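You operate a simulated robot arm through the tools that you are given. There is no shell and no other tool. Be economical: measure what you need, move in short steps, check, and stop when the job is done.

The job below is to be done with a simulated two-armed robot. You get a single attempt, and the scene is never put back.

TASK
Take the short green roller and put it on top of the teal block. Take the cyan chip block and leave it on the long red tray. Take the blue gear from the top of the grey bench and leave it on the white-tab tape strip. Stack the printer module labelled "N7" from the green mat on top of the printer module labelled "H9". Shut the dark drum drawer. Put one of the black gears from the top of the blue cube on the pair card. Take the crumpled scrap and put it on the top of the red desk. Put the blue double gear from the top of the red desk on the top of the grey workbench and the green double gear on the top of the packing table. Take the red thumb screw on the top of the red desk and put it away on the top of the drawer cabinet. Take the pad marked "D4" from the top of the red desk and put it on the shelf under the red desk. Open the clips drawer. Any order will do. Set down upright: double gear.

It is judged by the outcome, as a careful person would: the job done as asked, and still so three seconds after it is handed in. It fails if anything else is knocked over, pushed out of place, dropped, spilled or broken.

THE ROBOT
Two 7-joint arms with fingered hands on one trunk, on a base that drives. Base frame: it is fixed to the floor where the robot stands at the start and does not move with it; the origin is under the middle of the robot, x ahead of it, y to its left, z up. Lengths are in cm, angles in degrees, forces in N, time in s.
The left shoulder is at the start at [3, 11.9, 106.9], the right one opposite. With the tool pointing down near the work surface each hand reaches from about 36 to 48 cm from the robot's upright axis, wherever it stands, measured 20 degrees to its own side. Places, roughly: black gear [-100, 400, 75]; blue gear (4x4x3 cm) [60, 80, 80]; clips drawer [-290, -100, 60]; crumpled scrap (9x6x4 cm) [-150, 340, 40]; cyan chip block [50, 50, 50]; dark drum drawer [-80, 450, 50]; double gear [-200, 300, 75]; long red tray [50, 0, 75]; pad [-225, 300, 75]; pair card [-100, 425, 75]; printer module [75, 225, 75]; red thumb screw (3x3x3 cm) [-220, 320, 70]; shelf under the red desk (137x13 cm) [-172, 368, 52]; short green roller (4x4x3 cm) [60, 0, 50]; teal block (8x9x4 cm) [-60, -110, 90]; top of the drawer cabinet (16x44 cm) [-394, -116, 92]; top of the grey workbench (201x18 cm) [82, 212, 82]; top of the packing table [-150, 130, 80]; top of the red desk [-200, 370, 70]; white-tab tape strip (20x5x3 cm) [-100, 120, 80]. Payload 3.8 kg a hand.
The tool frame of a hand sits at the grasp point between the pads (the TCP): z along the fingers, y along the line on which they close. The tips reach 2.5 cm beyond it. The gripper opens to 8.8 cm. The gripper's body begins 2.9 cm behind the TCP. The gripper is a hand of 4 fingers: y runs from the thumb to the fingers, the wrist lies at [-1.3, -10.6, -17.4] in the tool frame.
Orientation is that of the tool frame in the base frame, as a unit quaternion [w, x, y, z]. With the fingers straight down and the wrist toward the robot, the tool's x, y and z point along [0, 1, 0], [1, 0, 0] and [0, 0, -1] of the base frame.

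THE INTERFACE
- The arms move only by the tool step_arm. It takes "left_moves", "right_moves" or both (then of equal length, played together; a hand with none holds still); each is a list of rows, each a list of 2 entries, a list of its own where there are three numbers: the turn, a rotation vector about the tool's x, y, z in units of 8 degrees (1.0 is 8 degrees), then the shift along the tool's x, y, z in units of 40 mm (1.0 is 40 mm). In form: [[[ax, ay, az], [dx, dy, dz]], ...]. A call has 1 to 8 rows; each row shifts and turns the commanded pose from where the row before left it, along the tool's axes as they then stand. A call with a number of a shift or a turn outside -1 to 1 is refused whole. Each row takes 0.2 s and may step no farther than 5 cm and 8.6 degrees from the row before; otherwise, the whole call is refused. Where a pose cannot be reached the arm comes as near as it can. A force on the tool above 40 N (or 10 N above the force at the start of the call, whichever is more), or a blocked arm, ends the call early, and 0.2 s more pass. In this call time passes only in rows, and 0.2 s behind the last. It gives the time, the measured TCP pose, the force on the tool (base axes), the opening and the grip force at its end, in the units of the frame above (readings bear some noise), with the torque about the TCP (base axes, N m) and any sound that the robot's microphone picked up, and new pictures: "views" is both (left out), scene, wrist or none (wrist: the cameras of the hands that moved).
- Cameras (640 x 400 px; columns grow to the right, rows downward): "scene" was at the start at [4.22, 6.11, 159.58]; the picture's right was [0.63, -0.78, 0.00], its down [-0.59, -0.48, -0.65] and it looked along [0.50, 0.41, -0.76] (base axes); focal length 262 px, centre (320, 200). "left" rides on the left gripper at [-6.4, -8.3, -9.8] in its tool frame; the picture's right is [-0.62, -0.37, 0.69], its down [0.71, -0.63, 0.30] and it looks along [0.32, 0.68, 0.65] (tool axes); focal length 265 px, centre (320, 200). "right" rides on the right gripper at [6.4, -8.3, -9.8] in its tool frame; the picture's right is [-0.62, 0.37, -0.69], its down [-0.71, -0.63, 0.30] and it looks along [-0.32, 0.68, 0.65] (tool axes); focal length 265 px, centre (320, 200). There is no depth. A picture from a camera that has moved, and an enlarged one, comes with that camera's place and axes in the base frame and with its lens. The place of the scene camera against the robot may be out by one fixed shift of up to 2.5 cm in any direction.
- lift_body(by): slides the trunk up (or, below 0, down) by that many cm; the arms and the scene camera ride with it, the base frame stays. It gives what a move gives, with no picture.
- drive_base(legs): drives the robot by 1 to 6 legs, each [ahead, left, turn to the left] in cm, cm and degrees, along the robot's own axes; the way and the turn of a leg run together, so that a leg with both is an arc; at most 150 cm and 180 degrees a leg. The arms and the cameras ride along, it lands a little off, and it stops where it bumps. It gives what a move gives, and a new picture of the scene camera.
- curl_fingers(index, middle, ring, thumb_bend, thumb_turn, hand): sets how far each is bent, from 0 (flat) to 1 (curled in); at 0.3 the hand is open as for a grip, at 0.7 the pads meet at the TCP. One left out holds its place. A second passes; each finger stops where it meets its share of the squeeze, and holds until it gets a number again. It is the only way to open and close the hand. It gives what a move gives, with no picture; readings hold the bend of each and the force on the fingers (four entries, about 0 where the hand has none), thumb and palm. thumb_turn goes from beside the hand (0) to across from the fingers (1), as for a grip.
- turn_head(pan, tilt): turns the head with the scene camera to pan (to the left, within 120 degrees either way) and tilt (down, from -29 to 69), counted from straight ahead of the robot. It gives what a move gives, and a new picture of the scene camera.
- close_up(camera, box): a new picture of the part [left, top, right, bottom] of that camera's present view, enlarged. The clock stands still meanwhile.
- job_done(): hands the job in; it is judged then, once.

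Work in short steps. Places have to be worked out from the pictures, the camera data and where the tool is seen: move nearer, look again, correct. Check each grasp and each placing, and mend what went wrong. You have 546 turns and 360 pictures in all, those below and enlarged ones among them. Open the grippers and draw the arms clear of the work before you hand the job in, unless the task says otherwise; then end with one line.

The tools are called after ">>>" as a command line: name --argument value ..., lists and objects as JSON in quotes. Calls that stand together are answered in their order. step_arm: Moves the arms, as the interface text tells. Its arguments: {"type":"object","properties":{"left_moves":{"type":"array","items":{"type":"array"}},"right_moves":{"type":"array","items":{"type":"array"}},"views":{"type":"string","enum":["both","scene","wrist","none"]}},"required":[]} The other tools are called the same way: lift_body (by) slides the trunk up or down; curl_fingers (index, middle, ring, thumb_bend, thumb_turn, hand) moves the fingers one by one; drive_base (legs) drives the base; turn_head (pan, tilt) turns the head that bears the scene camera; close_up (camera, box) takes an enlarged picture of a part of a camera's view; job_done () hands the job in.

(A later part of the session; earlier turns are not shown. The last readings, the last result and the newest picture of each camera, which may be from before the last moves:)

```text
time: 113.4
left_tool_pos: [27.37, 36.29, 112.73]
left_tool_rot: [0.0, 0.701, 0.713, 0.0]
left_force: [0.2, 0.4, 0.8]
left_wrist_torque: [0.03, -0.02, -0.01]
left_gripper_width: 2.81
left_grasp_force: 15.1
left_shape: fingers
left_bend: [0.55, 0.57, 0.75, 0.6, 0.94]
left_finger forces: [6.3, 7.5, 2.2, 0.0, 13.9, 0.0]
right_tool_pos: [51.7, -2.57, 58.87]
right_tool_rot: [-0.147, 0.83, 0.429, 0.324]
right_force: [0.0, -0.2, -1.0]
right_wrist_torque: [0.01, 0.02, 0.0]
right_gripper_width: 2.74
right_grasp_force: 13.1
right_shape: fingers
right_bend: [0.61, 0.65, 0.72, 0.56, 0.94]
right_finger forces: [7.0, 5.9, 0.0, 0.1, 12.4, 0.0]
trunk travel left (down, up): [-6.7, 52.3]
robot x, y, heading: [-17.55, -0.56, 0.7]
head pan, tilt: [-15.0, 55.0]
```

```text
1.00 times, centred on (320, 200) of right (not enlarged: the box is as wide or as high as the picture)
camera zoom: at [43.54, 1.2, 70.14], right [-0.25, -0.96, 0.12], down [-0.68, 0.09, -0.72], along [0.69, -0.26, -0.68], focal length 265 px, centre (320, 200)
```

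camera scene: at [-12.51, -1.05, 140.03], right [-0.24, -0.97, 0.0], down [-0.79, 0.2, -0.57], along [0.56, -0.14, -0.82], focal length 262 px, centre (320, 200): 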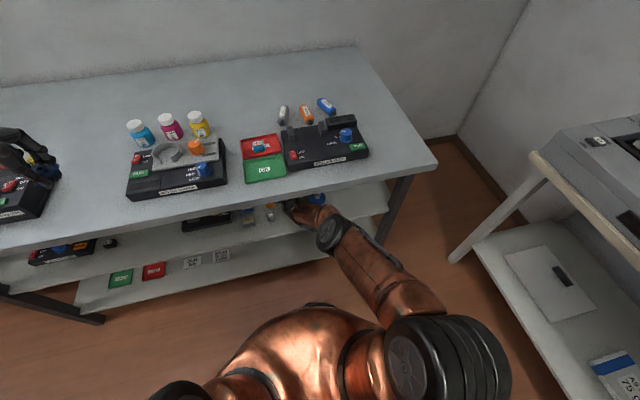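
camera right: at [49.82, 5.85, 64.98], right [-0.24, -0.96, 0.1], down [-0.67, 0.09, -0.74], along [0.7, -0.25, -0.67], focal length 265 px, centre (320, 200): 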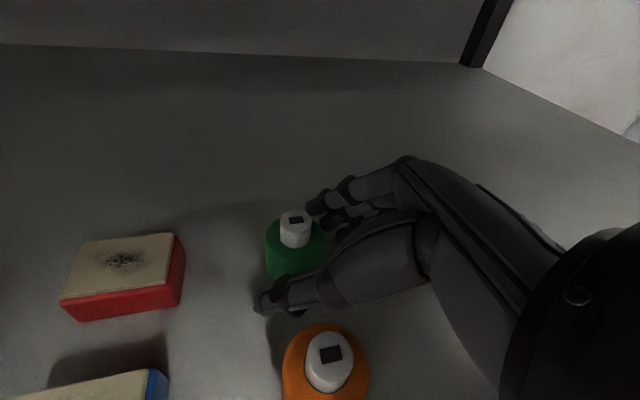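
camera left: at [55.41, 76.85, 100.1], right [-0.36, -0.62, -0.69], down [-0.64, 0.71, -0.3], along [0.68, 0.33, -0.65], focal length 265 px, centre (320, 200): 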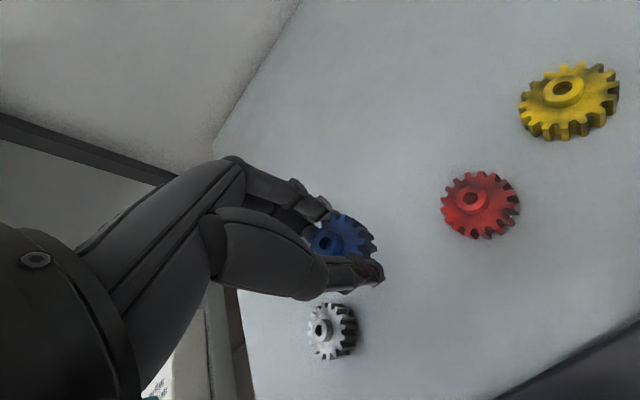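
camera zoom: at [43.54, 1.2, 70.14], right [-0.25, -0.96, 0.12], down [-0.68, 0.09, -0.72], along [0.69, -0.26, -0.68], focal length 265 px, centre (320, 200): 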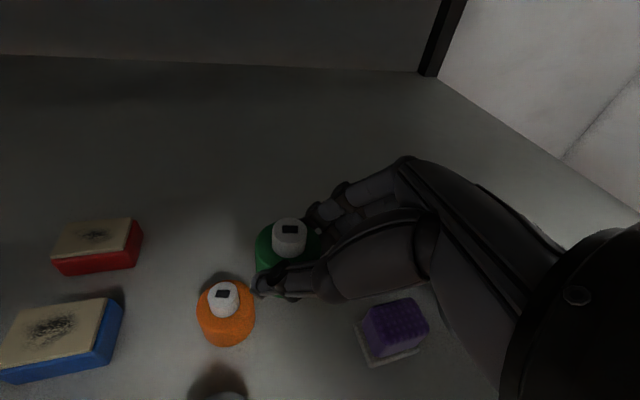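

Now back well out, raise the trunk, and turn right toward the teal block's counter.

>>> drive_base --legs '[[-34, 0, 0]]'

>>> lift_body --by 18

>>> drive_base --legs '[[0, 0, -91]]'

>>> turn_head --pan 0 --tilt 40

```text
time: 115.6
left_tool_pos: [-6.31, 35.77, 112.61]
left_tool_rot: [-0.001, 0.702, 0.712, 0.0]
left_force: [-0.4, 0.3, -0.4]
left_wrist_torque: [-0.01, -0.02, 0.03]
left_gripper_width: 2.8
left_grasp_force: 15.4
left_shape: fingers
left_bend: [0.55, 0.57, 0.75, 0.6, 0.94]
left_finger forces: [6.4, 7.5, 2.3, 0.0, 13.9, 0.0]
right_tool_pos: [18.26, -3.02, 58.91]
right_tool_rot: [-0.147, 0.83, 0.429, 0.325]
right_force: [-0.3, 0.1, -1.1]
right_wrist_torque: [0.01, 0.0, -0.01]
right_gripper_width: 2.76
right_grasp_force: 12.2
right_shape: fingers
right_bend: [0.61, 0.65, 0.72, 0.56, 0.94]
right_finger forces: [7.1, 6.0, 0.0, 0.1, 12.4, 0.0]
trunk travel left (down, up): [-6.7, 52.3]
robot x, y, heading: [-50.86, -1.17, 1.0]
head pan, tilt: [-15.0, 55.0]
camera scene: at [-45.9, -1.6, 143.03], right [-0.24, -0.97, 0.0], down [-0.79, 0.2, -0.57], along [0.56, -0.14, -0.82], focal length 262 px, centre (320, 200)
```

scene: 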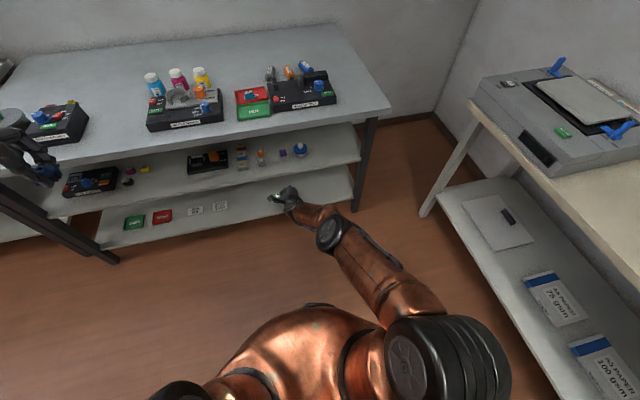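

```text
time: 117.6
left_tool_pos: [-6.17, 35.82, 130.69]
left_tool_rot: [0.0, 0.702, 0.713, -0.001]
left_force: [0.5, -0.9, 0.1]
left_wrist_torque: [-0.01, 0.01, 0.01]
left_gripper_width: 2.82
left_grasp_force: 15.3
left_shape: fingers
left_bend: [0.55, 0.57, 0.75, 0.6, 0.94]
left_finger forces: [6.4, 7.4, 2.3, 0.0, 13.9, 0.0]
right_tool_pos: [18.4, -3.1, 76.8]
right_tool_rot: [-0.147, 0.83, 0.429, 0.324]
right_force: [0.2, -0.2, -0.3]
right_wrist_torque: [0.02, -0.01, 0.01]
right_gripper_width: 2.74
right_grasp_force: 12.5
right_shape: fingers
right_bend: [0.61, 0.65, 0.72, 0.56, 0.94]
right_finger forces: [7.0, 5.9, 0.1, 0.1, 12.4, 0.1]
trunk travel left (down, up): [-24.7, 34.3]
robot x, y, heading: [-51.13, -0.93, 0.9]
head pan, tilt: [-15.0, 55.0]
```

```text
time: 121.9
left_tool_pos: [-16.14, -47.31, 130.66]
left_tool_rot: [-0.001, 1.0, -0.013, 0.0]
left_force: [-0.5, -0.6, 0.4]
left_wrist_torque: [0.03, -0.03, 0.03]
left_gripper_width: 2.78
left_grasp_force: 14.0
left_shape: fingers
left_bend: [0.55, 0.58, 0.75, 0.6, 0.94]
left_finger forces: [6.3, 7.1, 2.1, 0.0, 13.0, 0.1]
right_tool_pos: [-56.13, -70.22, 76.84]
right_tool_rot: [0.131, 0.884, -0.302, 0.33]
right_force: [0.0, 0.3, -0.3]
right_wrist_torque: [-0.03, 0.01, 0.01]
right_gripper_width: 2.7
right_grasp_force: 11.9
right_shape: fingers
right_bend: [0.61, 0.65, 0.72, 0.56, 0.94]
right_finger forces: [6.8, 5.6, 0.0, 0.0, 11.8, 0.0]
trunk travel left (down, up): [-24.7, 34.3]
robot x, y, heading: [-51.19, -1.28, -91.7]
head pan, tilt: [-15.0, 55.0]
camera scene: at [-52.82, -4.81, 161.02], right [-0.96, 0.28, 0.0], down [0.23, 0.79, -0.57], along [-0.16, -0.55, -0.82], focal length 262 px, centre (320, 200)
```

scene: 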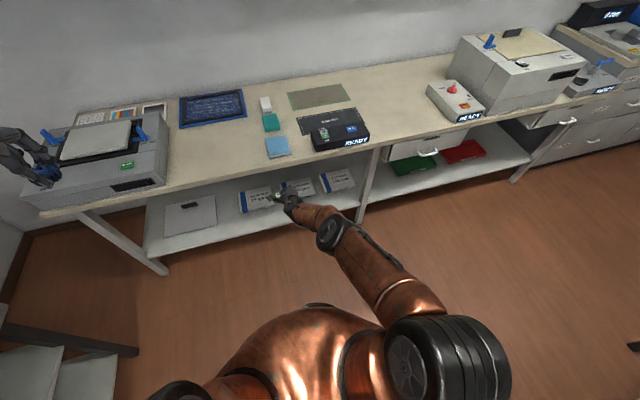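

```text
time: 122.7
left_tool_pos: [-16.27, -47.27, 130.69]
left_tool_rot: [-0.001, 1.0, -0.014, 0.0]
left_force: [-0.2, -0.4, 0.1]
left_wrist_torque: [-0.01, -0.03, 0.04]
left_gripper_width: 2.79
left_grasp_force: 14.3
left_shape: fingers
left_bend: [0.55, 0.58, 0.75, 0.6, 0.94]
left_finger forces: [6.3, 7.1, 2.1, 0.0, 13.0, 0.0]
right_tool_pos: [-56.12, -70.11, 76.79]
right_tool_rot: [0.133, 0.884, -0.303, 0.329]
right_force: [0.2, -0.8, -0.2]
right_wrist_torque: [-0.02, 0.0, 0.03]
right_gripper_width: 2.69
right_grasp_force: 11.7
right_shape: fingers
right_bend: [0.61, 0.65, 0.72, 0.56, 0.94]
right_finger forces: [6.7, 5.7, 0.0, 0.0, 11.9, 0.0]
trunk travel left (down, up): [-24.7, 34.3]
robot x, y, heading: [-51.1, -0.99, -91.7]
head pan, tilt: [0.0, 40.0]
camera scene: at [-50.99, -6.38, 163.09], right [-1.0, 0.03, 0.0], down [0.02, 0.64, -0.77], along [-0.02, -0.77, -0.64], focal length 262 px, centre (320, 200)
```

scene: 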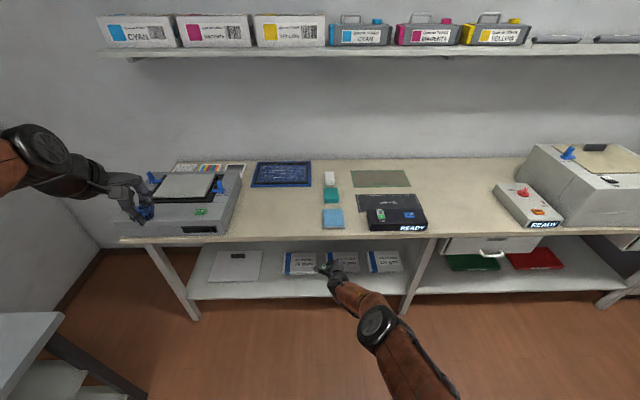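

Teal block is near (−59.4, −101.4). I lift the trunk so the roller clears the counter, then drive forward.

>>> lift_body --by 24

>>> drive_base --legs '[[24, -3.5, 0]]'

>>> close_up --camera "right" --box '[0, 0, 640, 400]'

```text
time: 125.2
left_tool_pos: [-16.12, -47.37, 154.78]
left_tool_rot: [-0.002, 1.0, -0.012, 0.0]
left_force: [0.4, 0.4, 0.0]
left_wrist_torque: [-0.01, -0.01, 0.01]
left_gripper_width: 2.74
left_grasp_force: 14.3
left_shape: fingers
left_bend: [0.55, 0.58, 0.75, 0.6, 0.94]
left_finger forces: [6.3, 7.1, 2.1, 0.1, 13.0, 0.0]
right_tool_pos: [-56.04, -70.08, 100.73]
right_tool_rot: [0.132, 0.885, -0.302, 0.33]
right_force: [0.2, 0.5, -0.7]
right_wrist_torque: [0.0, -0.01, 0.0]
right_gripper_width: 2.7
right_grasp_force: 12.1
right_shape: fingers
right_bend: [0.61, 0.65, 0.72, 0.56, 0.94]
right_finger forces: [6.6, 5.8, 0.1, 0.0, 12.0, 0.0]
trunk travel left (down, up): [-48.7, 10.3]
robot x, y, heading: [-51.05, -0.98, -91.5]
head pan, tilt: [0.0, 40.0]
```

```text
time: 127.0
left_tool_pos: [-20.27, -71.11, 154.72]
left_tool_rot: [-0.001, 1.0, -0.013, 0.0]
left_force: [-0.4, 0.0, -0.2]
left_wrist_torque: [0.02, -0.03, -0.02]
left_gripper_width: 2.78
left_grasp_force: 15.1
left_shape: fingers
left_bend: [0.55, 0.58, 0.75, 0.6, 0.94]
left_finger forces: [6.2, 7.1, 2.1, 0.1, 13.2, 0.1]
right_tool_pos: [-60.15, -93.97, 100.71]
right_tool_rot: [0.134, 0.884, -0.302, 0.33]
right_force: [0.3, 0.5, -1.6]
right_wrist_torque: [0.0, -0.01, -0.05]
right_gripper_width: 2.71
right_grasp_force: 11.9
right_shape: fingers
right_bend: [0.61, 0.65, 0.72, 0.56, 0.94]
right_finger forces: [6.7, 5.6, 0.0, 0.1, 11.8, 0.0]
trunk travel left (down, up): [-48.7, 10.3]
robot x, y, heading: [-54.87, -24.78, -91.2]
head pan, tilt: [0.0, 40.0]
camera scene: at [-55.12, -30.2, 187.09], right [-1.0, 0.03, 0.0], down [0.02, 0.64, -0.77], along [-0.02, -0.77, -0.64], focal length 262 px, centre (320, 200)
```

scene: 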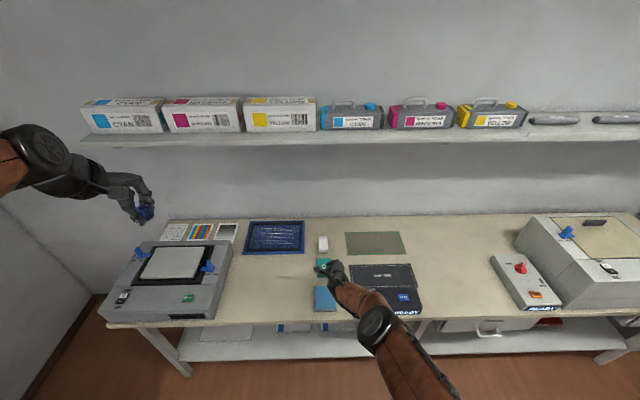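

```text
1.00 times, centred on (320, 200) of right (not enlarged: the box is as wide or as high as the picture)
camera zoom: at [-56.23, -85.97, 112.16], right [-0.95, 0.29, 0.12], down [0.12, 0.68, -0.72], along [-0.29, -0.67, -0.68], focal length 265 px, centre (320, 200)
```

zoom: 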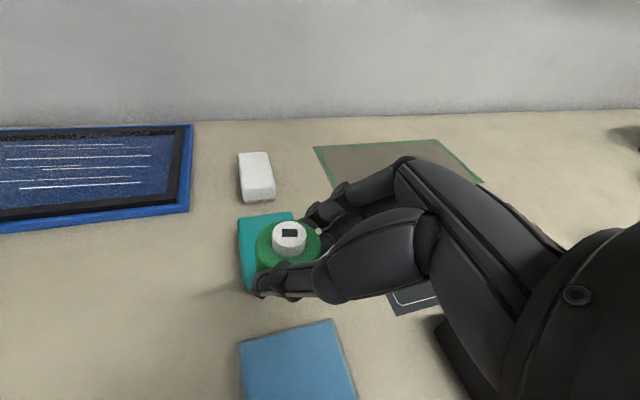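

Block top center ≈(−59.3, −103). I drive forward 8 cm and check again.

>>> drive_base --legs '[[7.8, 0, 0]]'

>>> lift_body --by -5

>>> close_up --camera "right" --box '[0, 0, 640, 400]'

```text
time: 128.0
left_tool_pos: [-20.45, -78.92, 154.75]
left_tool_rot: [-0.001, 1.0, -0.012, 0.0]
left_force: [-0.7, 0.2, 0.1]
left_wrist_torque: [-0.04, -0.03, 0.01]
left_gripper_width: 2.78
left_grasp_force: 14.2
left_shape: fingers
left_bend: [0.55, 0.58, 0.75, 0.6, 0.94]
left_finger forces: [6.3, 7.1, 2.1, 0.0, 13.1, 0.0]
right_tool_pos: [-60.32, -101.62, 100.88]
right_tool_rot: [0.133, 0.885, -0.301, 0.33]
right_force: [-0.6, 0.0, -1.3]
right_wrist_torque: [0.02, 0.04, 0.0]
right_gripper_width: 2.69
right_grasp_force: 12.4
right_shape: fingers
right_bend: [0.61, 0.65, 0.72, 0.56, 0.94]
right_finger forces: [6.7, 5.6, 0.0, 0.0, 11.9, 0.1]
trunk travel left (down, up): [-48.7, 10.3]
robot x, y, heading: [-55.6, -32.46, -91.3]
head pan, tilt: [0.0, 40.0]
camera scene: at [-55.31, -37.86, 187.1], right [-1.0, 0.02, 0.0], down [0.02, 0.64, -0.77], along [-0.02, -0.77, -0.64], focal length 262 px, centre (320, 200)
```

scene: 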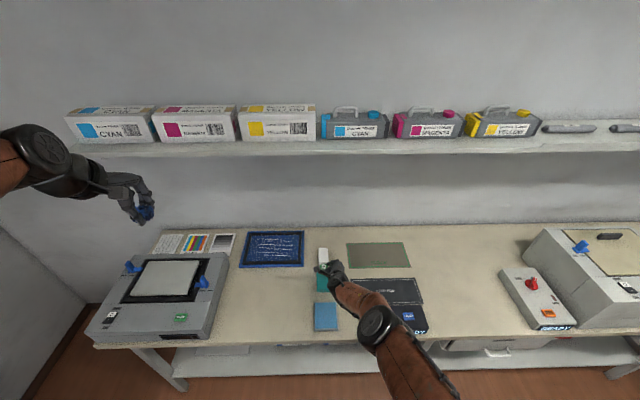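

```text
time: 128.9
left_tool_pos: [-20.45, -78.83, 149.81]
left_tool_rot: [-0.001, 1.0, -0.013, 0.0]
left_force: [-0.2, -0.1, 0.3]
left_wrist_torque: [-0.01, 0.01, 0.01]
left_gripper_width: 2.79
left_grasp_force: 14.6
left_shape: fingers
left_bend: [0.55, 0.58, 0.75, 0.6, 0.94]
left_finger forces: [6.3, 7.1, 2.1, 0.0, 13.1, 0.1]
right_tool_pos: [-60.26, -101.75, 95.95]
right_tool_rot: [0.133, 0.884, -0.301, 0.331]
right_force: [-0.2, 0.9, -0.7]
right_wrist_torque: [-0.03, 0.01, -0.01]
right_gripper_width: 2.69
right_grasp_force: 11.6
right_shape: fingers
right_bend: [0.61, 0.65, 0.72, 0.56, 0.94]
right_finger forces: [6.7, 5.7, 0.0, 0.0, 12.0, 0.0]
trunk travel left (down, up): [-43.7, 15.3]
robot x, y, heading: [-55.43, -33.04, -91.2]
head pan, tilt: [0.0, 40.0]
```

```text
1.00 times, centred on (320, 200) of right (not enlarged: the box is as wide or as high as the picture)
camera zoom: at [-56.34, -93.69, 107.21], right [-0.95, 0.29, 0.12], down [0.12, 0.68, -0.72], along [-0.29, -0.67, -0.68], focal length 265 px, centre (320, 200)
```

zoom: 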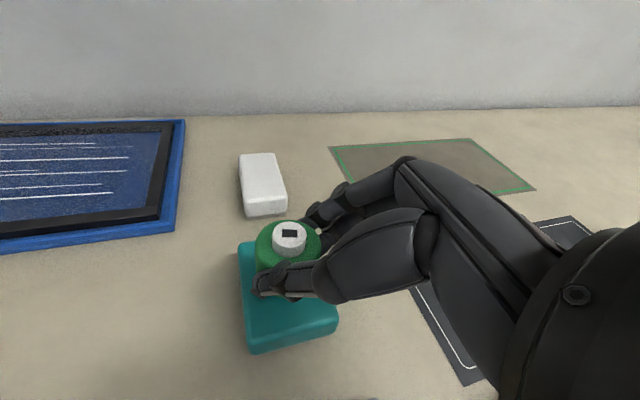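

Block top spans x −62…−56, y −108…−100, z≈88.5. I advance 1.2 cm and lower with the trunk.

>>> drive_base --legs '[[1.2, 0, 0]]'

>>> lift_body --by -3.8

>>> close_up --camera "right" --box '[160, 150, 480, 400]'

```text
time: 129.7
left_tool_pos: [-20.49, -79.58, 149.74]
left_tool_rot: [0.001, 1.0, -0.013, 0.0]
left_force: [0.0, 0.0, -0.6]
left_wrist_torque: [-0.01, -0.04, 0.0]
left_gripper_width: 2.79
left_grasp_force: 14.3
left_shape: fingers
left_bend: [0.55, 0.58, 0.75, 0.6, 0.94]
left_finger forces: [6.2, 7.1, 2.2, 0.0, 13.0, 0.1]
right_tool_pos: [-60.36, -102.7, 95.99]
right_tool_rot: [0.134, 0.885, -0.301, 0.33]
right_force: [-0.3, -1.0, -0.4]
right_wrist_torque: [-0.03, -0.01, 0.02]
right_gripper_width: 2.72
right_grasp_force: 12.1
right_shape: fingers
right_bend: [0.61, 0.65, 0.72, 0.56, 0.94]
right_finger forces: [6.8, 5.7, 0.1, 0.1, 11.9, 0.0]
trunk travel left (down, up): [-43.7, 15.3]
robot x, y, heading: [-55.09, -33.82, -91.5]
head pan, tilt: [0.0, 40.0]
camera scene: at [-55.34, -38.76, 182.11], right [-1.0, 0.02, 0.0], down [0.02, 0.64, -0.77], along [-0.02, -0.77, -0.64], focal length 262 px, centre (320, 200)
```

scene: 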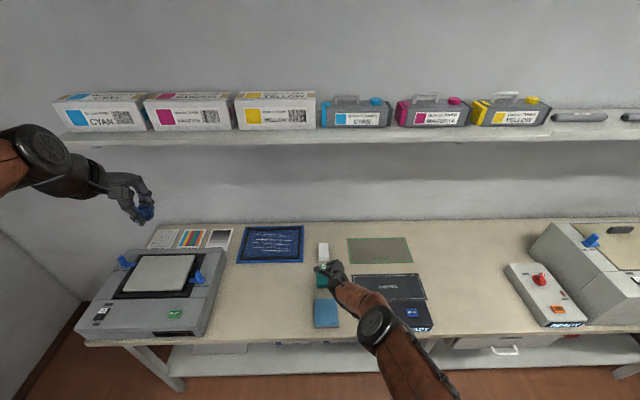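

```text
time: 130.5
left_tool_pos: [-20.52, -80.08, 145.91]
left_tool_rot: [-0.001, 1.0, -0.011, -0.001]
left_force: [0.0, 0.3, 0.3]
left_wrist_torque: [-0.01, 0.0, 0.01]
left_gripper_width: 2.81
left_grasp_force: 14.5
left_shape: fingers
left_bend: [0.55, 0.58, 0.75, 0.6, 0.94]
left_finger forces: [6.3, 7.2, 2.1, 0.1, 13.1, 0.0]
right_tool_pos: [-60.33, -103.1, 91.99]
right_tool_rot: [0.133, 0.885, -0.301, 0.329]
right_force: [-0.9, -1.2, -0.7]
right_wrist_torque: [0.01, 0.02, -0.03]
right_gripper_width: 2.7
right_grasp_force: 12.1
right_shape: fingers
right_bend: [0.61, 0.65, 0.72, 0.56, 0.94]
right_finger forces: [6.7, 5.7, 0.0, 0.0, 11.9, 0.0]
trunk travel left (down, up): [-39.9, 19.1]
robot x, y, heading: [-54.93, -33.76, -91.5]
head pan, tilt: [0.0, 40.0]
```

```text
1.60 times, centred on (320, 275) of right
camera zoom: at [-56.38, -94.94, 103.32], right [-0.95, 0.29, 0.12], down [0.12, 0.68, -0.72], along [-0.29, -0.67, -0.68], focal length 425 px, centre (320, 80)
```

zoom: 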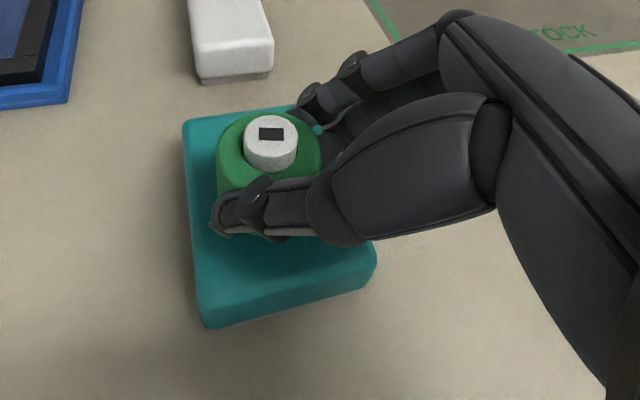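

Just above. Lower in small steps until contact.

>>> lift_body --by -0.5

```text
time: 131.0
left_tool_pos: [-20.42, -80.13, 145.39]
left_tool_rot: [-0.001, 1.0, -0.012, -0.001]
left_force: [1.0, 0.4, 0.4]
left_wrist_torque: [0.0, -0.02, -0.03]
left_gripper_width: 2.79
left_grasp_force: 13.9
left_shape: fingers
left_bend: [0.55, 0.58, 0.75, 0.6, 0.94]
left_finger forces: [6.3, 6.9, 2.1, 0.1, 13.1, 0.0]
right_tool_pos: [-60.23, -102.8, 91.62]
right_tool_rot: [0.132, 0.885, -0.301, 0.33]
right_force: [-0.5, 0.9, -0.7]
right_wrist_torque: [0.02, 0.0, 0.02]
right_gripper_width: 2.73
right_grasp_force: 12.2
right_shape: fingers
right_bend: [0.61, 0.65, 0.72, 0.56, 0.94]
right_finger forces: [6.7, 5.7, 0.0, 0.0, 11.9, 0.1]
trunk travel left (down, up): [-39.4, 19.6]
robot x, y, heading: [-55.38, -34.14, -91.3]
head pan, tilt: [0.0, 40.0]
```

>>> lift_body --by -0.4

```text
time: 131.6
left_tool_pos: [-20.35, -80.01, 144.96]
left_tool_rot: [-0.001, 1.0, -0.011, 0.0]
left_force: [0.9, -0.2, -1.0]
left_wrist_torque: [0.0, 0.03, 0.0]
left_gripper_width: 2.79
left_grasp_force: 14.3
left_shape: fingers
left_bend: [0.55, 0.58, 0.75, 0.6, 0.94]
left_finger forces: [6.4, 7.1, 2.0, 0.1, 13.1, 0.1]
right_tool_pos: [-60.34, -102.88, 91.13]
right_tool_rot: [0.132, 0.885, -0.302, 0.33]
right_force: [0.2, 0.6, 0.0]
right_wrist_torque: [-0.01, 0.01, -0.01]
right_gripper_width: 2.71
right_grasp_force: 12.0
right_shape: fingers
right_bend: [0.61, 0.65, 0.72, 0.56, 0.94]
right_finger forces: [6.7, 5.8, 0.0, 0.0, 11.9, 0.0]
trunk travel left (down, up): [-39.0, 20.0]
robot x, y, heading: [-54.86, -33.53, -91.6]
head pan, tilt: [0.0, 40.0]
```

Still no contact; another small step (writing on: TCP 91.1, block top estimated 88.5).

>>> lift_body --by -0.4

>>> close_up --camera "right" --box '[200, 200, 400, 325]'

```text
time: 132.1
left_tool_pos: [-20.55, -80.0, 144.66]
left_tool_rot: [-0.001, 1.0, -0.012, -0.001]
left_force: [-0.5, -0.5, 0.0]
left_wrist_torque: [-0.01, -0.02, -0.02]
left_gripper_width: 2.81
left_grasp_force: 14.3
left_shape: fingers
left_bend: [0.55, 0.58, 0.75, 0.6, 0.94]
left_finger forces: [6.4, 7.2, 2.0, 0.0, 13.2, 0.0]
right_tool_pos: [-60.35, -102.96, 90.53]
right_tool_rot: [0.132, 0.885, -0.302, 0.33]
right_force: [-0.1, 0.0, -1.1]
right_wrist_torque: [0.03, 0.0, -0.01]
right_gripper_width: 2.69
right_grasp_force: 12.1
right_shape: fingers
right_bend: [0.61, 0.65, 0.72, 0.56, 0.94]
right_finger forces: [6.6, 5.7, 0.0, 0.1, 11.9, 0.0]
trunk travel left (down, up): [-38.6, 20.4]
robot x, y, heading: [-55.73, -33.44, -91.2]
head pan, tilt: [0.0, 40.0]
```

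```text
3.20 times, centred on (300, 262) of right
camera zoom: at [-56.37, -94.91, 102.03], right [-0.95, 0.29, 0.12], down [0.12, 0.68, -0.72], along [-0.29, -0.67, -0.68], focal length 849 px, centre (384, 0)
```

zoom: 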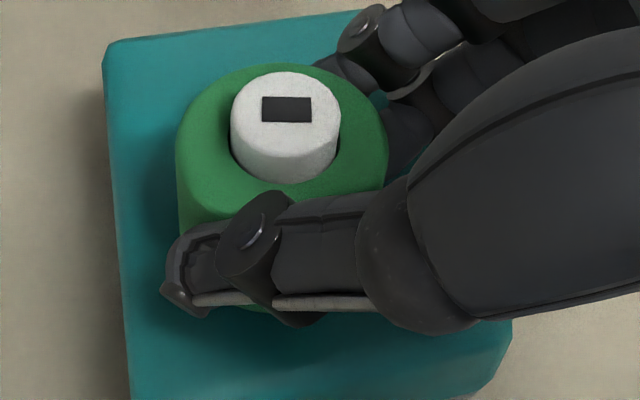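

Continue lowering in half-centimetre steps.

>>> lift_body --by -0.5

>>> lift_body --by -0.4

```text
time: 132.6
left_tool_pos: [-20.38, -79.97, 144.11]
left_tool_rot: [-0.001, 1.0, -0.013, 0.0]
left_force: [-0.6, -0.8, -0.1]
left_wrist_torque: [0.02, 0.02, -0.01]
left_gripper_width: 2.79
left_grasp_force: 14.1
left_shape: fingers
left_bend: [0.55, 0.58, 0.75, 0.6, 0.94]
left_finger forces: [6.3, 7.1, 2.0, 0.0, 13.1, 0.0]
right_tool_pos: [-60.42, -103.03, 90.37]
right_tool_rot: [0.135, 0.884, -0.301, 0.331]
right_force: [0.1, -1.1, 10.8]
right_wrist_torque: [-0.08, 0.01, -0.03]
right_gripper_width: 2.72
right_grasp_force: 16.7
right_shape: fingers
right_bend: [0.61, 0.65, 0.73, 0.56, 0.94]
right_finger forces: [6.3, 6.6, 7.9, 0.1, 12.5, 0.0]
trunk travel left (down, up): [-38.1, 20.9]
robot x, y, heading: [-55.4, -33.85, -91.6]
head pan, tilt: [0.0, 40.0]
```

```text
time: 133.2
left_tool_pos: [-20.34, -79.87, 143.87]
left_tool_rot: [0.0, 1.0, -0.013, -0.001]
left_force: [0.1, -0.3, -0.2]
left_wrist_torque: [0.01, -0.02, -0.01]
left_gripper_width: 2.8
left_grasp_force: 14.6
left_shape: fingers
left_bend: [0.55, 0.58, 0.75, 0.6, 0.94]
left_finger forces: [6.3, 7.1, 2.2, 0.1, 12.9, 0.0]
right_tool_pos: [-60.49, -102.98, 90.16]
right_tool_rot: [0.136, 0.884, -0.302, 0.331]
right_force: [1.4, -4.7, 29.1]
right_wrist_torque: [-0.14, -0.08, 0.12]
right_gripper_width: 2.73
right_grasp_force: 22.2
right_shape: fingers
right_bend: [0.61, 0.65, 0.74, 0.56, 0.94]
right_finger forces: [6.0, 6.0, 18.1, 0.0, 13.4, 0.0]
trunk travel left (down, up): [-37.7, 21.3]
robot x, y, heading: [-55.31, -33.82, -91.5]
head pan, tilt: [0.0, 40.0]
```

The ring finger contacts the block; roller is at rest height. Ease up 0.25 and open gently.

>>> lift_body --by 0.3

>>> curl_fingers --hand "right" --index 0.45 --middle 0.45 --ring 0.5 --thumb_bend 0.42

>>> close_up --camera "right" --box '[160, 150, 480, 400]'

```text
time: 133.7
left_tool_pos: [-20.45, -79.82, 143.97]
left_tool_rot: [0.0, 1.0, -0.012, 0.0]
left_force: [-0.7, -0.1, -0.4]
left_wrist_torque: [-0.02, -0.02, -0.02]
left_gripper_width: 2.81
left_grasp_force: 14.6
left_shape: fingers
left_bend: [0.55, 0.58, 0.75, 0.6, 0.94]
left_finger forces: [6.4, 7.1, 2.1, 0.0, 13.1, 0.0]
right_tool_pos: [-60.38, -102.98, 90.39]
right_tool_rot: [0.135, 0.884, -0.301, 0.331]
right_force: [0.1, -7.0, 20.8]
right_wrist_torque: [-0.21, 0.0, 0.0]
right_gripper_width: 2.69
right_grasp_force: 18.7
right_shape: fingers
right_bend: [0.61, 0.65, 0.74, 0.56, 0.94]
right_finger forces: [7.4, 6.6, 12.7, 0.0, 11.8, 0.0]
trunk travel left (down, up): [-38.0, 21.0]
robot x, y, heading: [-55.56, -33.86, -91.4]
head pan, tilt: [0.0, 40.0]
```

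```text
time: 134.7
left_tool_pos: [-20.45, -79.87, 144.14]
left_tool_rot: [0.0, 1.0, -0.012, 0.0]
left_force: [0.0, 0.5, 0.2]
left_wrist_torque: [-0.02, 0.01, 0.0]
left_gripper_width: 2.78
left_grasp_force: 14.0
left_shape: fingers
left_bend: [0.55, 0.58, 0.75, 0.6, 0.94]
left_finger forces: [6.3, 7.1, 2.1, 0.0, 13.1, 0.1]
right_tool_pos: [-60.37, -102.72, 90.23]
right_tool_rot: [0.133, 0.885, -0.301, 0.331]
right_force: [3.2, 1.7, 13.4]
right_wrist_torque: [-0.11, 0.04, 0.03]
right_gripper_width: 5.54
right_grasp_force: 6.6
right_shape: fingers
right_bend: [0.45, 0.47, 0.78, 0.42, 0.97]
right_finger forces: [0.0, 5.3, 8.5, 0.1, 0.1, 0.0]
trunk travel left (down, up): [-38.0, 21.0]
robot x, y, heading: [-55.42, -34.06, -91.4]
head pan, tilt: [0.0, 40.0]
```

```text
1.60 times, centred on (320, 275) of right
camera zoom: at [-56.36, -94.75, 101.5], right [-0.95, 0.29, 0.12], down [0.12, 0.68, -0.72], along [-0.29, -0.67, -0.68], focal length 425 px, centre (320, 80)
```

zoom: 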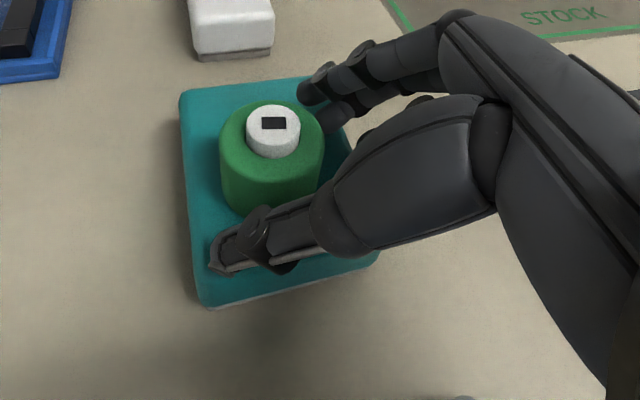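

Roller stands upright on the block. Rise slowly.

>>> lift_body --by 1.0

>>> close_up --camera "right" --box '[160, 150, 480, 400]'

```text
time: 135.3
left_tool_pos: [-20.41, -80.01, 145.1]
left_tool_rot: [-0.001, 1.0, -0.012, 0.0]
left_force: [-0.1, 0.1, -0.9]
left_wrist_torque: [0.0, -0.02, -0.01]
left_gripper_width: 2.75
left_grasp_force: 14.1
left_shape: fingers
left_bend: [0.55, 0.58, 0.75, 0.6, 0.94]
left_finger forces: [6.3, 7.1, 2.1, 0.2, 13.1, 0.0]
right_tool_pos: [-60.34, -102.97, 91.09]
right_tool_rot: [0.133, 0.885, -0.302, 0.33]
right_force: [-0.2, 0.0, 1.5]
right_wrist_torque: [-0.02, 0.02, 0.0]
right_gripper_width: 5.54
right_grasp_force: 0.9
right_shape: fingers
right_bend: [0.45, 0.45, 0.5, 0.42, 0.97]
right_finger forces: [0.0, 0.0, 1.2, 0.1, 0.1, 0.1]
trunk travel left (down, up): [-39.0, 20.0]
robot x, y, heading: [-55.55, -33.88, -91.2]
head pan, tilt: [0.0, 40.0]
```

```text
1.60 times, centred on (320, 275) of right
camera zoom: at [-56.4, -94.84, 102.38], right [-0.95, 0.29, 0.12], down [0.12, 0.68, -0.72], along [-0.29, -0.67, -0.68], focal length 425 px, centre (320, 80)
```

zoom: 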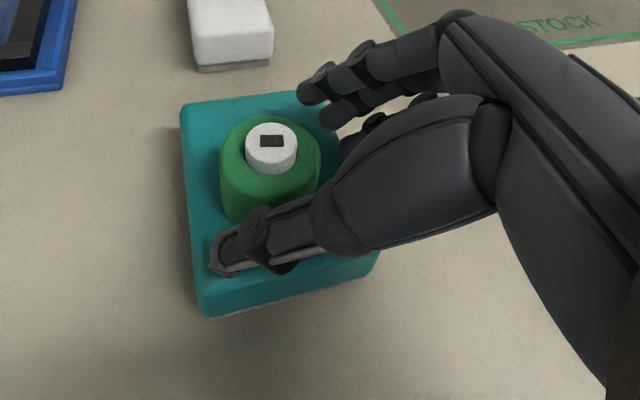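

All clear. Rise 12 cm, back off, and look at the result.

>>> lift_body --by 12

>>> drive_base --legs '[[-32, 0, 0]]'

>>> close_up --camera "scene" --box '[240, 160, 420, 272]'

```text
time: 136.8
left_tool_pos: [-20.52, -80.05, 156.99]
left_tool_rot: [-0.001, 1.0, -0.013, 0.0]
left_force: [0.3, -1.6, 0.0]
left_wrist_torque: [-0.02, 0.0, 0.02]
left_gripper_width: 2.78
left_grasp_force: 14.0
left_shape: fingers
left_bend: [0.55, 0.58, 0.75, 0.6, 0.94]
left_finger forces: [6.3, 7.1, 2.1, 0.0, 13.0, 0.1]
right_tool_pos: [-60.32, -102.89, 103.1]
right_tool_rot: [0.132, 0.885, -0.301, 0.33]
right_force: [-0.5, -0.6, 0.0]
right_wrist_torque: [0.01, -0.02, 0.01]
right_gripper_width: 5.55
right_grasp_force: 0.0
right_shape: fingers
right_bend: [0.45, 0.45, 0.5, 0.42, 0.97]
right_finger forces: [0.0, 0.0, 0.0, 0.0, 0.0, 0.0]
trunk travel left (down, up): [-51.0, 8.0]
robot x, y, heading: [-55.43, -33.58, -91.3]
head pan, tilt: [0.0, 40.0]
```

```text
time: 138.9
left_tool_pos: [-19.85, -49.1, 156.96]
left_tool_rot: [-0.002, 1.0, -0.012, 0.0]
left_force: [-0.3, -1.3, -0.2]
left_wrist_torque: [0.03, 0.03, -0.04]
left_gripper_width: 2.76
left_grasp_force: 13.7
left_shape: fingers
left_bend: [0.55, 0.58, 0.75, 0.6, 0.94]
left_finger forces: [6.3, 7.1, 2.2, 0.1, 13.1, 0.0]
right_tool_pos: [-59.72, -71.81, 103.11]
right_tool_rot: [0.133, 0.884, -0.303, 0.329]
right_force: [-0.4, -0.1, -0.4]
right_wrist_torque: [0.05, 0.01, 0.04]
right_gripper_width: 5.55
right_grasp_force: 0.2
right_shape: fingers
right_bend: [0.45, 0.45, 0.5, 0.42, 0.97]
right_finger forces: [0.1, 0.0, 0.0, 0.0, 0.1, 0.0]
trunk travel left (down, up): [-51.0, 8.0]
robot x, y, heading: [-54.45, -2.42, -91.5]
head pan, tilt: [0.0, 40.0]
camera scene: at [-54.58, -8.13, 189.39], right [-1.0, 0.03, 0.0], down [0.02, 0.64, -0.77], along [-0.02, -0.77, -0.64], focal length 262 px, centre (320, 200)
```

scene: 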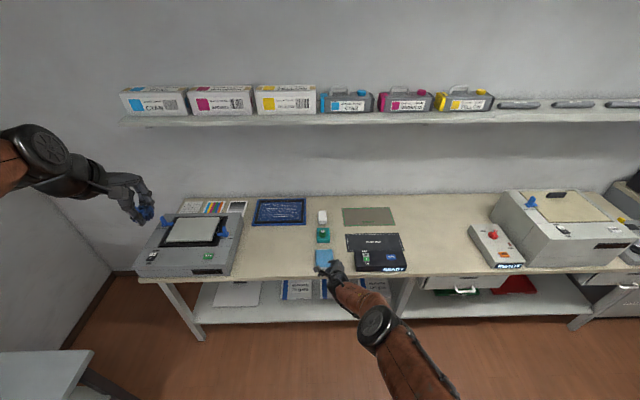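

```text
3.56 times, centred on (330, 216) of scene
camera zoom: at [-54.58, -8.13, 189.39], right [-1.0, 0.03, 0.0], down [0.02, 0.64, -0.77], along [-0.02, -0.77, -0.64], focal length 930 px, centre (284, 143)
```

zoom: 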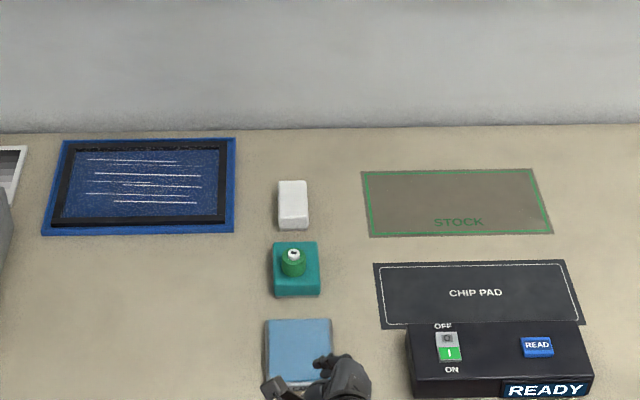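

Roller placed. Next I reorient the right hand to straight-down and retract it, after backing off a bit.

>>> drive_base --legs '[[-20, 0, 0]]'

>>> step_arm --right_moves '[[[0.265, -0.707, -0.602], [0, 0, 0]], [[0.265, -0.707, -0.602], [0, 0, 0]], [[0.265, -0.707, -0.602], [0, 0, 0]], [[0.265, -0.707, -0.602], [0, 0, 0]], [[0.265, -0.707, -0.602], [0, 0, 0]], [[0.265, -0.707, -0.602], [0, 0, 0]], [[0.265, -0.707, -0.602], [0, 0, 0]]]' --views "none"

>>> step_arm --right_moves '[[[0, 0, 0], [-0.2, -0.95, 0]], [[0, 0, 0], [-0.2, -0.95, 0]], [[0, 0, 0], [-0.2, -0.95, 0]], [[0, 0, 0], [-0.2, -0.95, 0]], [[0, 0, 0], [-0.2, -0.95, 0]], [[0, 0, 0], [-0.2, -0.95, -0.3]], [[0, 0, 0], [-0.2, -0.95, -0.3]]]' --views "scene"

```text
time: 140.6
left_tool_pos: [-18.16, -29.32, 157.01]
left_tool_rot: [0.0, 1.0, -0.009, 0.0]
left_force: [0.3, -0.6, -1.0]
left_wrist_torque: [-0.03, 0.03, 0.03]
left_gripper_width: 2.78
left_grasp_force: 14.9
left_shape: fingers
left_bend: [0.56, 0.58, 0.75, 0.6, 0.94]
left_finger forces: [6.4, 7.1, 2.3, 0.1, 13.1, 0.0]
right_tool_pos: [-57.88, -52.47, 103.23]
right_tool_rot: [0.132, 0.886, -0.299, 0.33]
right_force: [-0.1, 0.5, 0.3]
right_wrist_torque: [0.01, 0.05, -0.02]
right_gripper_width: 5.55
right_grasp_force: 0.1
right_shape: fingers
right_bend: [0.45, 0.45, 0.5, 0.42, 0.97]
right_finger forces: [0.0, 0.1, 0.0, 0.0, 0.0, 0.0]
trunk travel left (down, up): [-51.0, 8.0]
robot x, y, heading: [-53.63, 16.85, -91.2]
head pan, tilt: [0.0, 40.0]
stopped in leg 1: the robot was blocked; the commanded pose is now the measured one
camera scene: at [-53.14, 11.49, 189.4], right [-1.0, 0.02, 0.0], down [0.01, 0.64, -0.77], along [-0.02, -0.77, -0.64], focal length 262 px, centre (320, 200)
```

scene: 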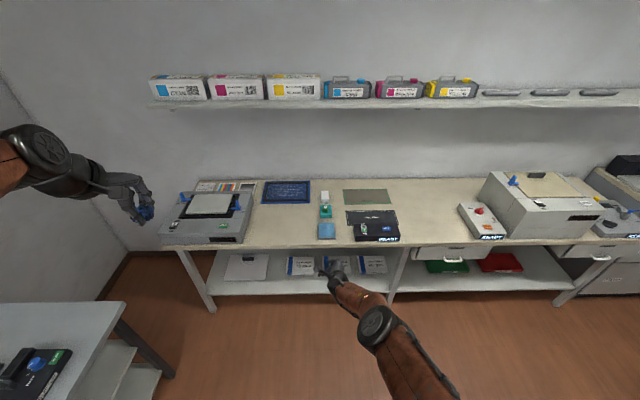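

```text
time: 142.2
left_tool_pos: [-18.46, -29.62, 156.94]
left_tool_rot: [-0.001, 1.0, -0.009, 0.0]
left_force: [0.8, 0.6, -0.3]
left_wrist_torque: [0.01, -0.02, 0.0]
left_gripper_width: 2.8
left_grasp_force: 14.4
left_shape: fingers
left_bend: [0.56, 0.58, 0.75, 0.6, 0.94]
left_finger forces: [6.4, 7.2, 2.2, 0.0, 13.2, 0.1]
right_tool_pos: [-62.5, -50.09, 101.57]
right_tool_rot: [0.0, 1.0, -0.017, 0.001]
right_force: [0.4, 0.3, 0.0]
right_wrist_torque: [-0.03, 0.0, 0.02]
right_gripper_width: 5.53
right_grasp_force: 0.1
right_shape: fingers
right_bend: [0.45, 0.45, 0.5, 0.42, 0.97]
right_finger forces: [0.0, 0.0, 0.0, 0.0, 0.0, 0.0]
right hand out of reach, approached as far as the arm can: row 4, 6, 7
trunk travel left (down, up): [-51.0, 8.0]
robot x, y, heading: [-53.54, 16.41, -91.3]
head pan, tilt: [0.0, 40.0]
```

```text
time: 143.8
left_tool_pos: [-18.33, -29.46, 157.02]
left_tool_rot: [-0.001, 1.0, -0.009, 0.001]
left_force: [0.2, -0.4, -0.2]
left_wrist_torque: [0.03, 0.01, -0.03]
left_gripper_width: 2.75
left_grasp_force: 14.6
left_shape: fingers
left_bend: [0.56, 0.58, 0.75, 0.6, 0.94]
left_finger forces: [6.4, 7.1, 2.1, 0.0, 13.1, 0.0]
right_tool_pos: [-65.76, -31.05, 101.67]
right_tool_rot: [0.001, 1.0, -0.018, 0.0]
right_force: [0.2, 0.8, 0.3]
right_wrist_torque: [0.02, -0.03, 0.02]
right_gripper_width: 5.58
right_grasp_force: 0.0
right_shape: fingers
right_bend: [0.45, 0.45, 0.5, 0.42, 0.98]
right_finger forces: [0.1, 0.0, 0.0, 0.0, 0.0, 0.0]
right hand out of reach, approached as far as the arm can: row 6, 7
trunk travel left (down, up): [-51.0, 8.0]
robot x, y, heading: [-53.73, 16.81, -91.1]
head pan, tilt: [0.0, 40.0]
camera scene: at [-53.46, 11.21, 189.39], right [-1.0, 0.02, 0.0], down [0.01, 0.64, -0.77], along [-0.01, -0.77, -0.64], focal length 262 px, centre (320, 200)
```

scene: 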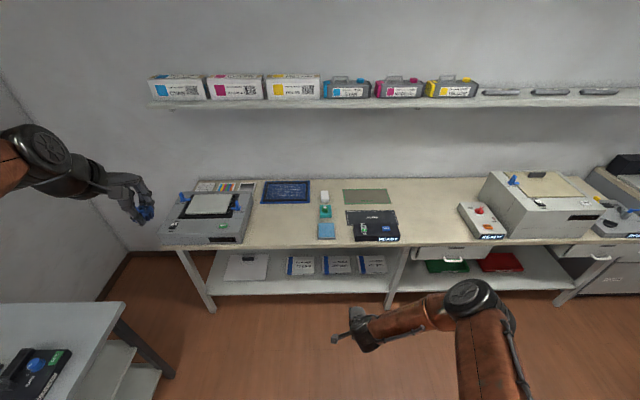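

I bumped near the packing table's corner while reversing. I step away forward/left to the aisle center, lower the trunk, then turn around.

>>> drive_base --legs '[[5, 0, 0], [0, 28, 0]]'

>>> lift_body --by -22

>>> step_arm --right_moves '[[[0, 0, 0], [0, 0, -1]], [[0, 0, 0], [0, 0, -1]], [[0, 0, 0], [0, 0, -1]], [[0, 0, 0], [0, 0, -1]], [[0, 0, 0], [0, 0, -1]]]' --views "none"

>>> drive_base --legs '[[0, 0, -120]]'

```text
time: 146.3
left_tool_pos: [9.59, -34.93, 157.16]
left_tool_rot: [-0.001, 1.0, -0.009, 0.001]
left_force: [-0.3, 0.5, -0.4]
left_wrist_torque: [0.0, 0.01, 0.0]
left_gripper_width: 2.77
left_grasp_force: 14.5
left_shape: fingers
left_bend: [0.56, 0.58, 0.75, 0.6, 0.94]
left_finger forces: [6.4, 7.2, 2.2, 0.0, 13.1, 0.0]
right_tool_pos: [-37.89, -36.42, 101.65]
right_tool_rot: [0.001, 1.0, -0.018, 0.0]
right_force: [-0.4, -0.9, -0.1]
right_wrist_torque: [0.0, 0.0, 0.01]
right_gripper_width: 5.57
right_grasp_force: 0.1
right_shape: fingers
right_bend: [0.45, 0.45, 0.5, 0.42, 0.98]
right_finger forces: [0.0, 0.0, 0.0, 0.0, 0.0, 0.0]
trunk travel left (down, up): [-51.0, 8.0]
robot x, y, heading: [-25.51, 11.15, -91.2]
head pan, tilt: [0.0, 40.0]
camera scene: at [-25.61, 5.82, 189.39], right [-1.0, 0.02, 0.0], down [0.01, 0.64, -0.77], along [-0.01, -0.77, -0.64], focal length 262 px, centre (320, 200)
```

scene: 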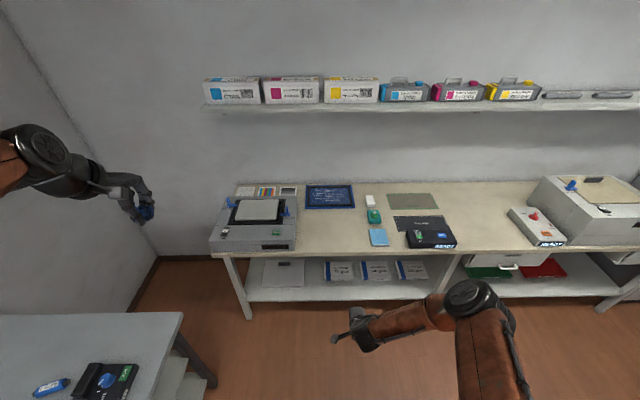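

```text
time: 148.6
left_tool_pos: [9.65, -34.85, 134.99]
left_tool_rot: [0.0, 1.0, -0.008, -0.001]
left_force: [-0.4, -0.1, -0.3]
left_wrist_torque: [0.01, -0.03, -0.02]
left_gripper_width: 2.77
left_grasp_force: 13.8
left_shape: fingers
left_bend: [0.56, 0.58, 0.75, 0.6, 0.94]
left_finger forces: [6.4, 7.2, 2.1, 0.1, 13.1, 0.0]
right_tool_pos: [-37.74, -36.37, 79.68]
right_tool_rot: [0.0, 1.0, -0.017, 0.0]
right_force: [0.6, 0.1, -0.4]
right_wrist_torque: [0.03, 0.02, 0.01]
right_gripper_width: 5.57
right_grasp_force: 0.0
right_shape: fingers
right_bend: [0.45, 0.45, 0.5, 0.42, 0.98]
right_finger forces: [0.0, 0.0, 0.0, 0.1, 0.0, 0.1]
trunk travel left (down, up): [-29.0, 30.0]
robot x, y, heading: [-25.57, 10.95, -90.7]
head pan, tilt: [0.0, 40.0]
```

```text
time: 149.8
left_tool_pos: [9.56, -34.88, 135.04]
left_tool_rot: [-0.001, 1.0, -0.009, 0.0]
left_force: [0.3, 0.3, 0.0]
left_wrist_torque: [-0.03, 0.01, 0.0]
left_gripper_width: 2.76
left_grasp_force: 14.4
left_shape: fingers
left_bend: [0.56, 0.58, 0.75, 0.6, 0.94]
left_finger forces: [6.2, 7.2, 2.3, 0.0, 13.0, 0.1]
right_tool_pos: [-37.97, -36.16, 99.77]
right_tool_rot: [0.002, 1.0, -0.017, -0.001]
right_force: [-0.1, -0.3, 0.3]
right_wrist_torque: [-0.02, 0.04, 0.03]
right_gripper_width: 5.58
right_grasp_force: 0.0
right_shape: fingers
right_bend: [0.45, 0.45, 0.5, 0.42, 0.98]
right_finger forces: [0.0, 0.0, 0.0, 0.0, 0.1, 0.0]
trunk travel left (down, up): [-29.0, 30.0]
robot x, y, heading: [-25.72, 11.18, -90.7]
head pan, tilt: [0.0, 40.0]
```

```text
time: 155.4
left_tool_pos: [-83.33, 7.82, 135.07]
left_tool_rot: [0.001, -0.46, 0.888, -0.001]
left_force: [0.0, -0.1, -0.2]
left_wrist_torque: [0.01, 0.04, -0.01]
left_gripper_width: 2.72
left_grasp_force: 13.2
left_shape: fingers
left_bend: [0.56, 0.58, 0.75, 0.6, 0.94]
left_finger forces: [6.2, 6.9, 1.6, 0.0, 12.1, 0.0]
right_tool_pos: [-57.88, 47.96, 99.81]
right_tool_rot: [0.0, -0.453, 0.892, 0.001]
right_force: [0.1, -0.1, -0.6]
right_wrist_torque: [-0.02, -0.02, -0.05]
right_gripper_width: 5.58
right_grasp_force: 0.0
right_shape: fingers
right_bend: [0.45, 0.45, 0.5, 0.42, 0.98]
right_finger forces: [0.0, 0.0, 0.0, 0.0, 0.0, 0.0]
trunk travel left (down, up): [-29.0, 30.0]
robot x, y, heading: [-25.81, 10.89, 144.9]
head pan, tilt: [0.0, 40.0]
camera scene: at [-30.7, 16.11, 167.39], right [0.57, 0.82, 0.0], down [0.53, -0.37, -0.77], along [-0.63, 0.44, -0.64], focal length 262 px, centre (320, 200)
```

scene: 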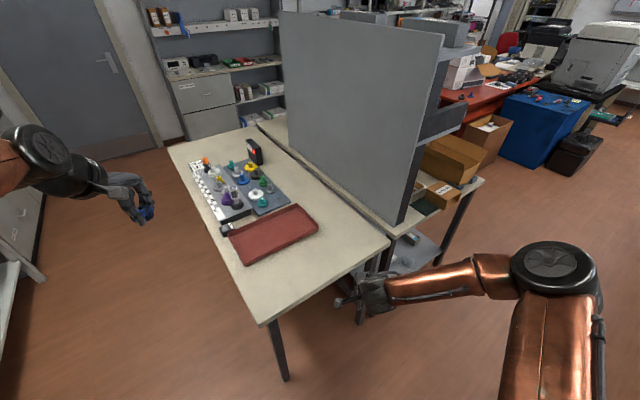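

I turn to face the packing table and strafe along the aisle to y≈125.

>>> drive_base --legs '[[0, 0, 35], [0, -112, 0]]'

```text
time: 162.8
left_tool_pos: [-70.08, 88.3, 135.04]
left_tool_rot: [0.001, -0.7, 0.714, -0.001]
left_force: [0.6, -0.4, -0.1]
left_wrist_torque: [0.0, 0.01, 0.03]
left_gripper_width: 2.69
left_grasp_force: 13.4
left_shape: fingers
left_bend: [0.56, 0.58, 0.75, 0.6, 0.94]
left_finger forces: [6.1, 6.9, 1.7, 0.0, 12.0, 0.0]
right_tool_pos: [-71.44, 135.94, 99.81]
right_tool_rot: [-0.001, -0.693, 0.721, 0.001]
right_force: [0.1, 0.4, 0.8]
right_wrist_torque: [0.02, 0.02, 0.01]
right_gripper_width: 5.56
right_grasp_force: 0.0
right_shape: fingers
right_bend: [0.45, 0.45, 0.5, 0.42, 0.98]
right_finger forces: [0.0, 0.0, 0.1, 0.1, 0.1, 0.0]
trunk travel left (down, up): [-29.0, 30.0]
robot x, y, heading: [-23.67, 123.35, 178.9]
head pan, tilt: [0.0, 40.0]
camera scene: at [-30.27, 124.78, 167.39], right [0.02, 1.0, 0.0], down [0.64, -0.01, -0.77], along [-0.77, 0.02, -0.64], focal length 262 px, centre (320, 200)
```

scene: 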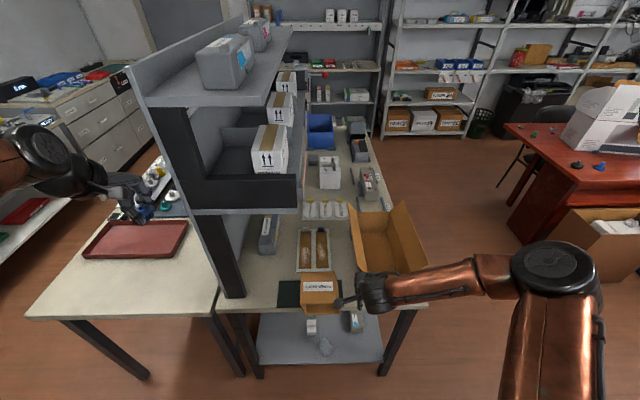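

Look closer at the packing table.

>>> close_up --camera "scene" --box '[210, 120, 450, 320]'

>>> close_up --camera "scene" --box '[260, 240, 420, 340]'

```text
2.00 times, centred on (330, 220) of scene
camera zoom: at [-30.27, 124.78, 167.39], right [0.02, 1.0, 0.0], down [0.64, -0.01, -0.77], along [-0.77, 0.02, -0.64], focal length 523 px, centre (300, 160)
```

zoom: 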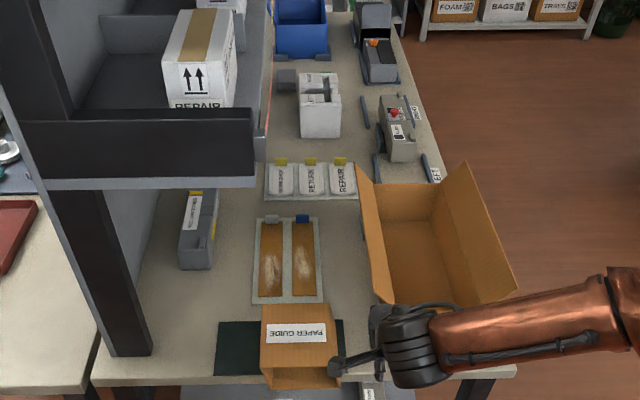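

```text
4.00 times, centred on (340, 290) of scene
camera zoom: at [-30.27, 124.78, 167.39], right [0.02, 1.0, 0.0], down [0.64, -0.01, -0.77], along [-0.77, 0.02, -0.64], focal length 1046 px, centre (240, -160)
```

zoom: 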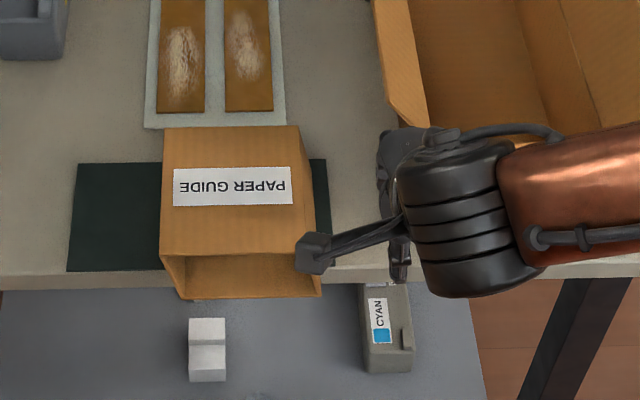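

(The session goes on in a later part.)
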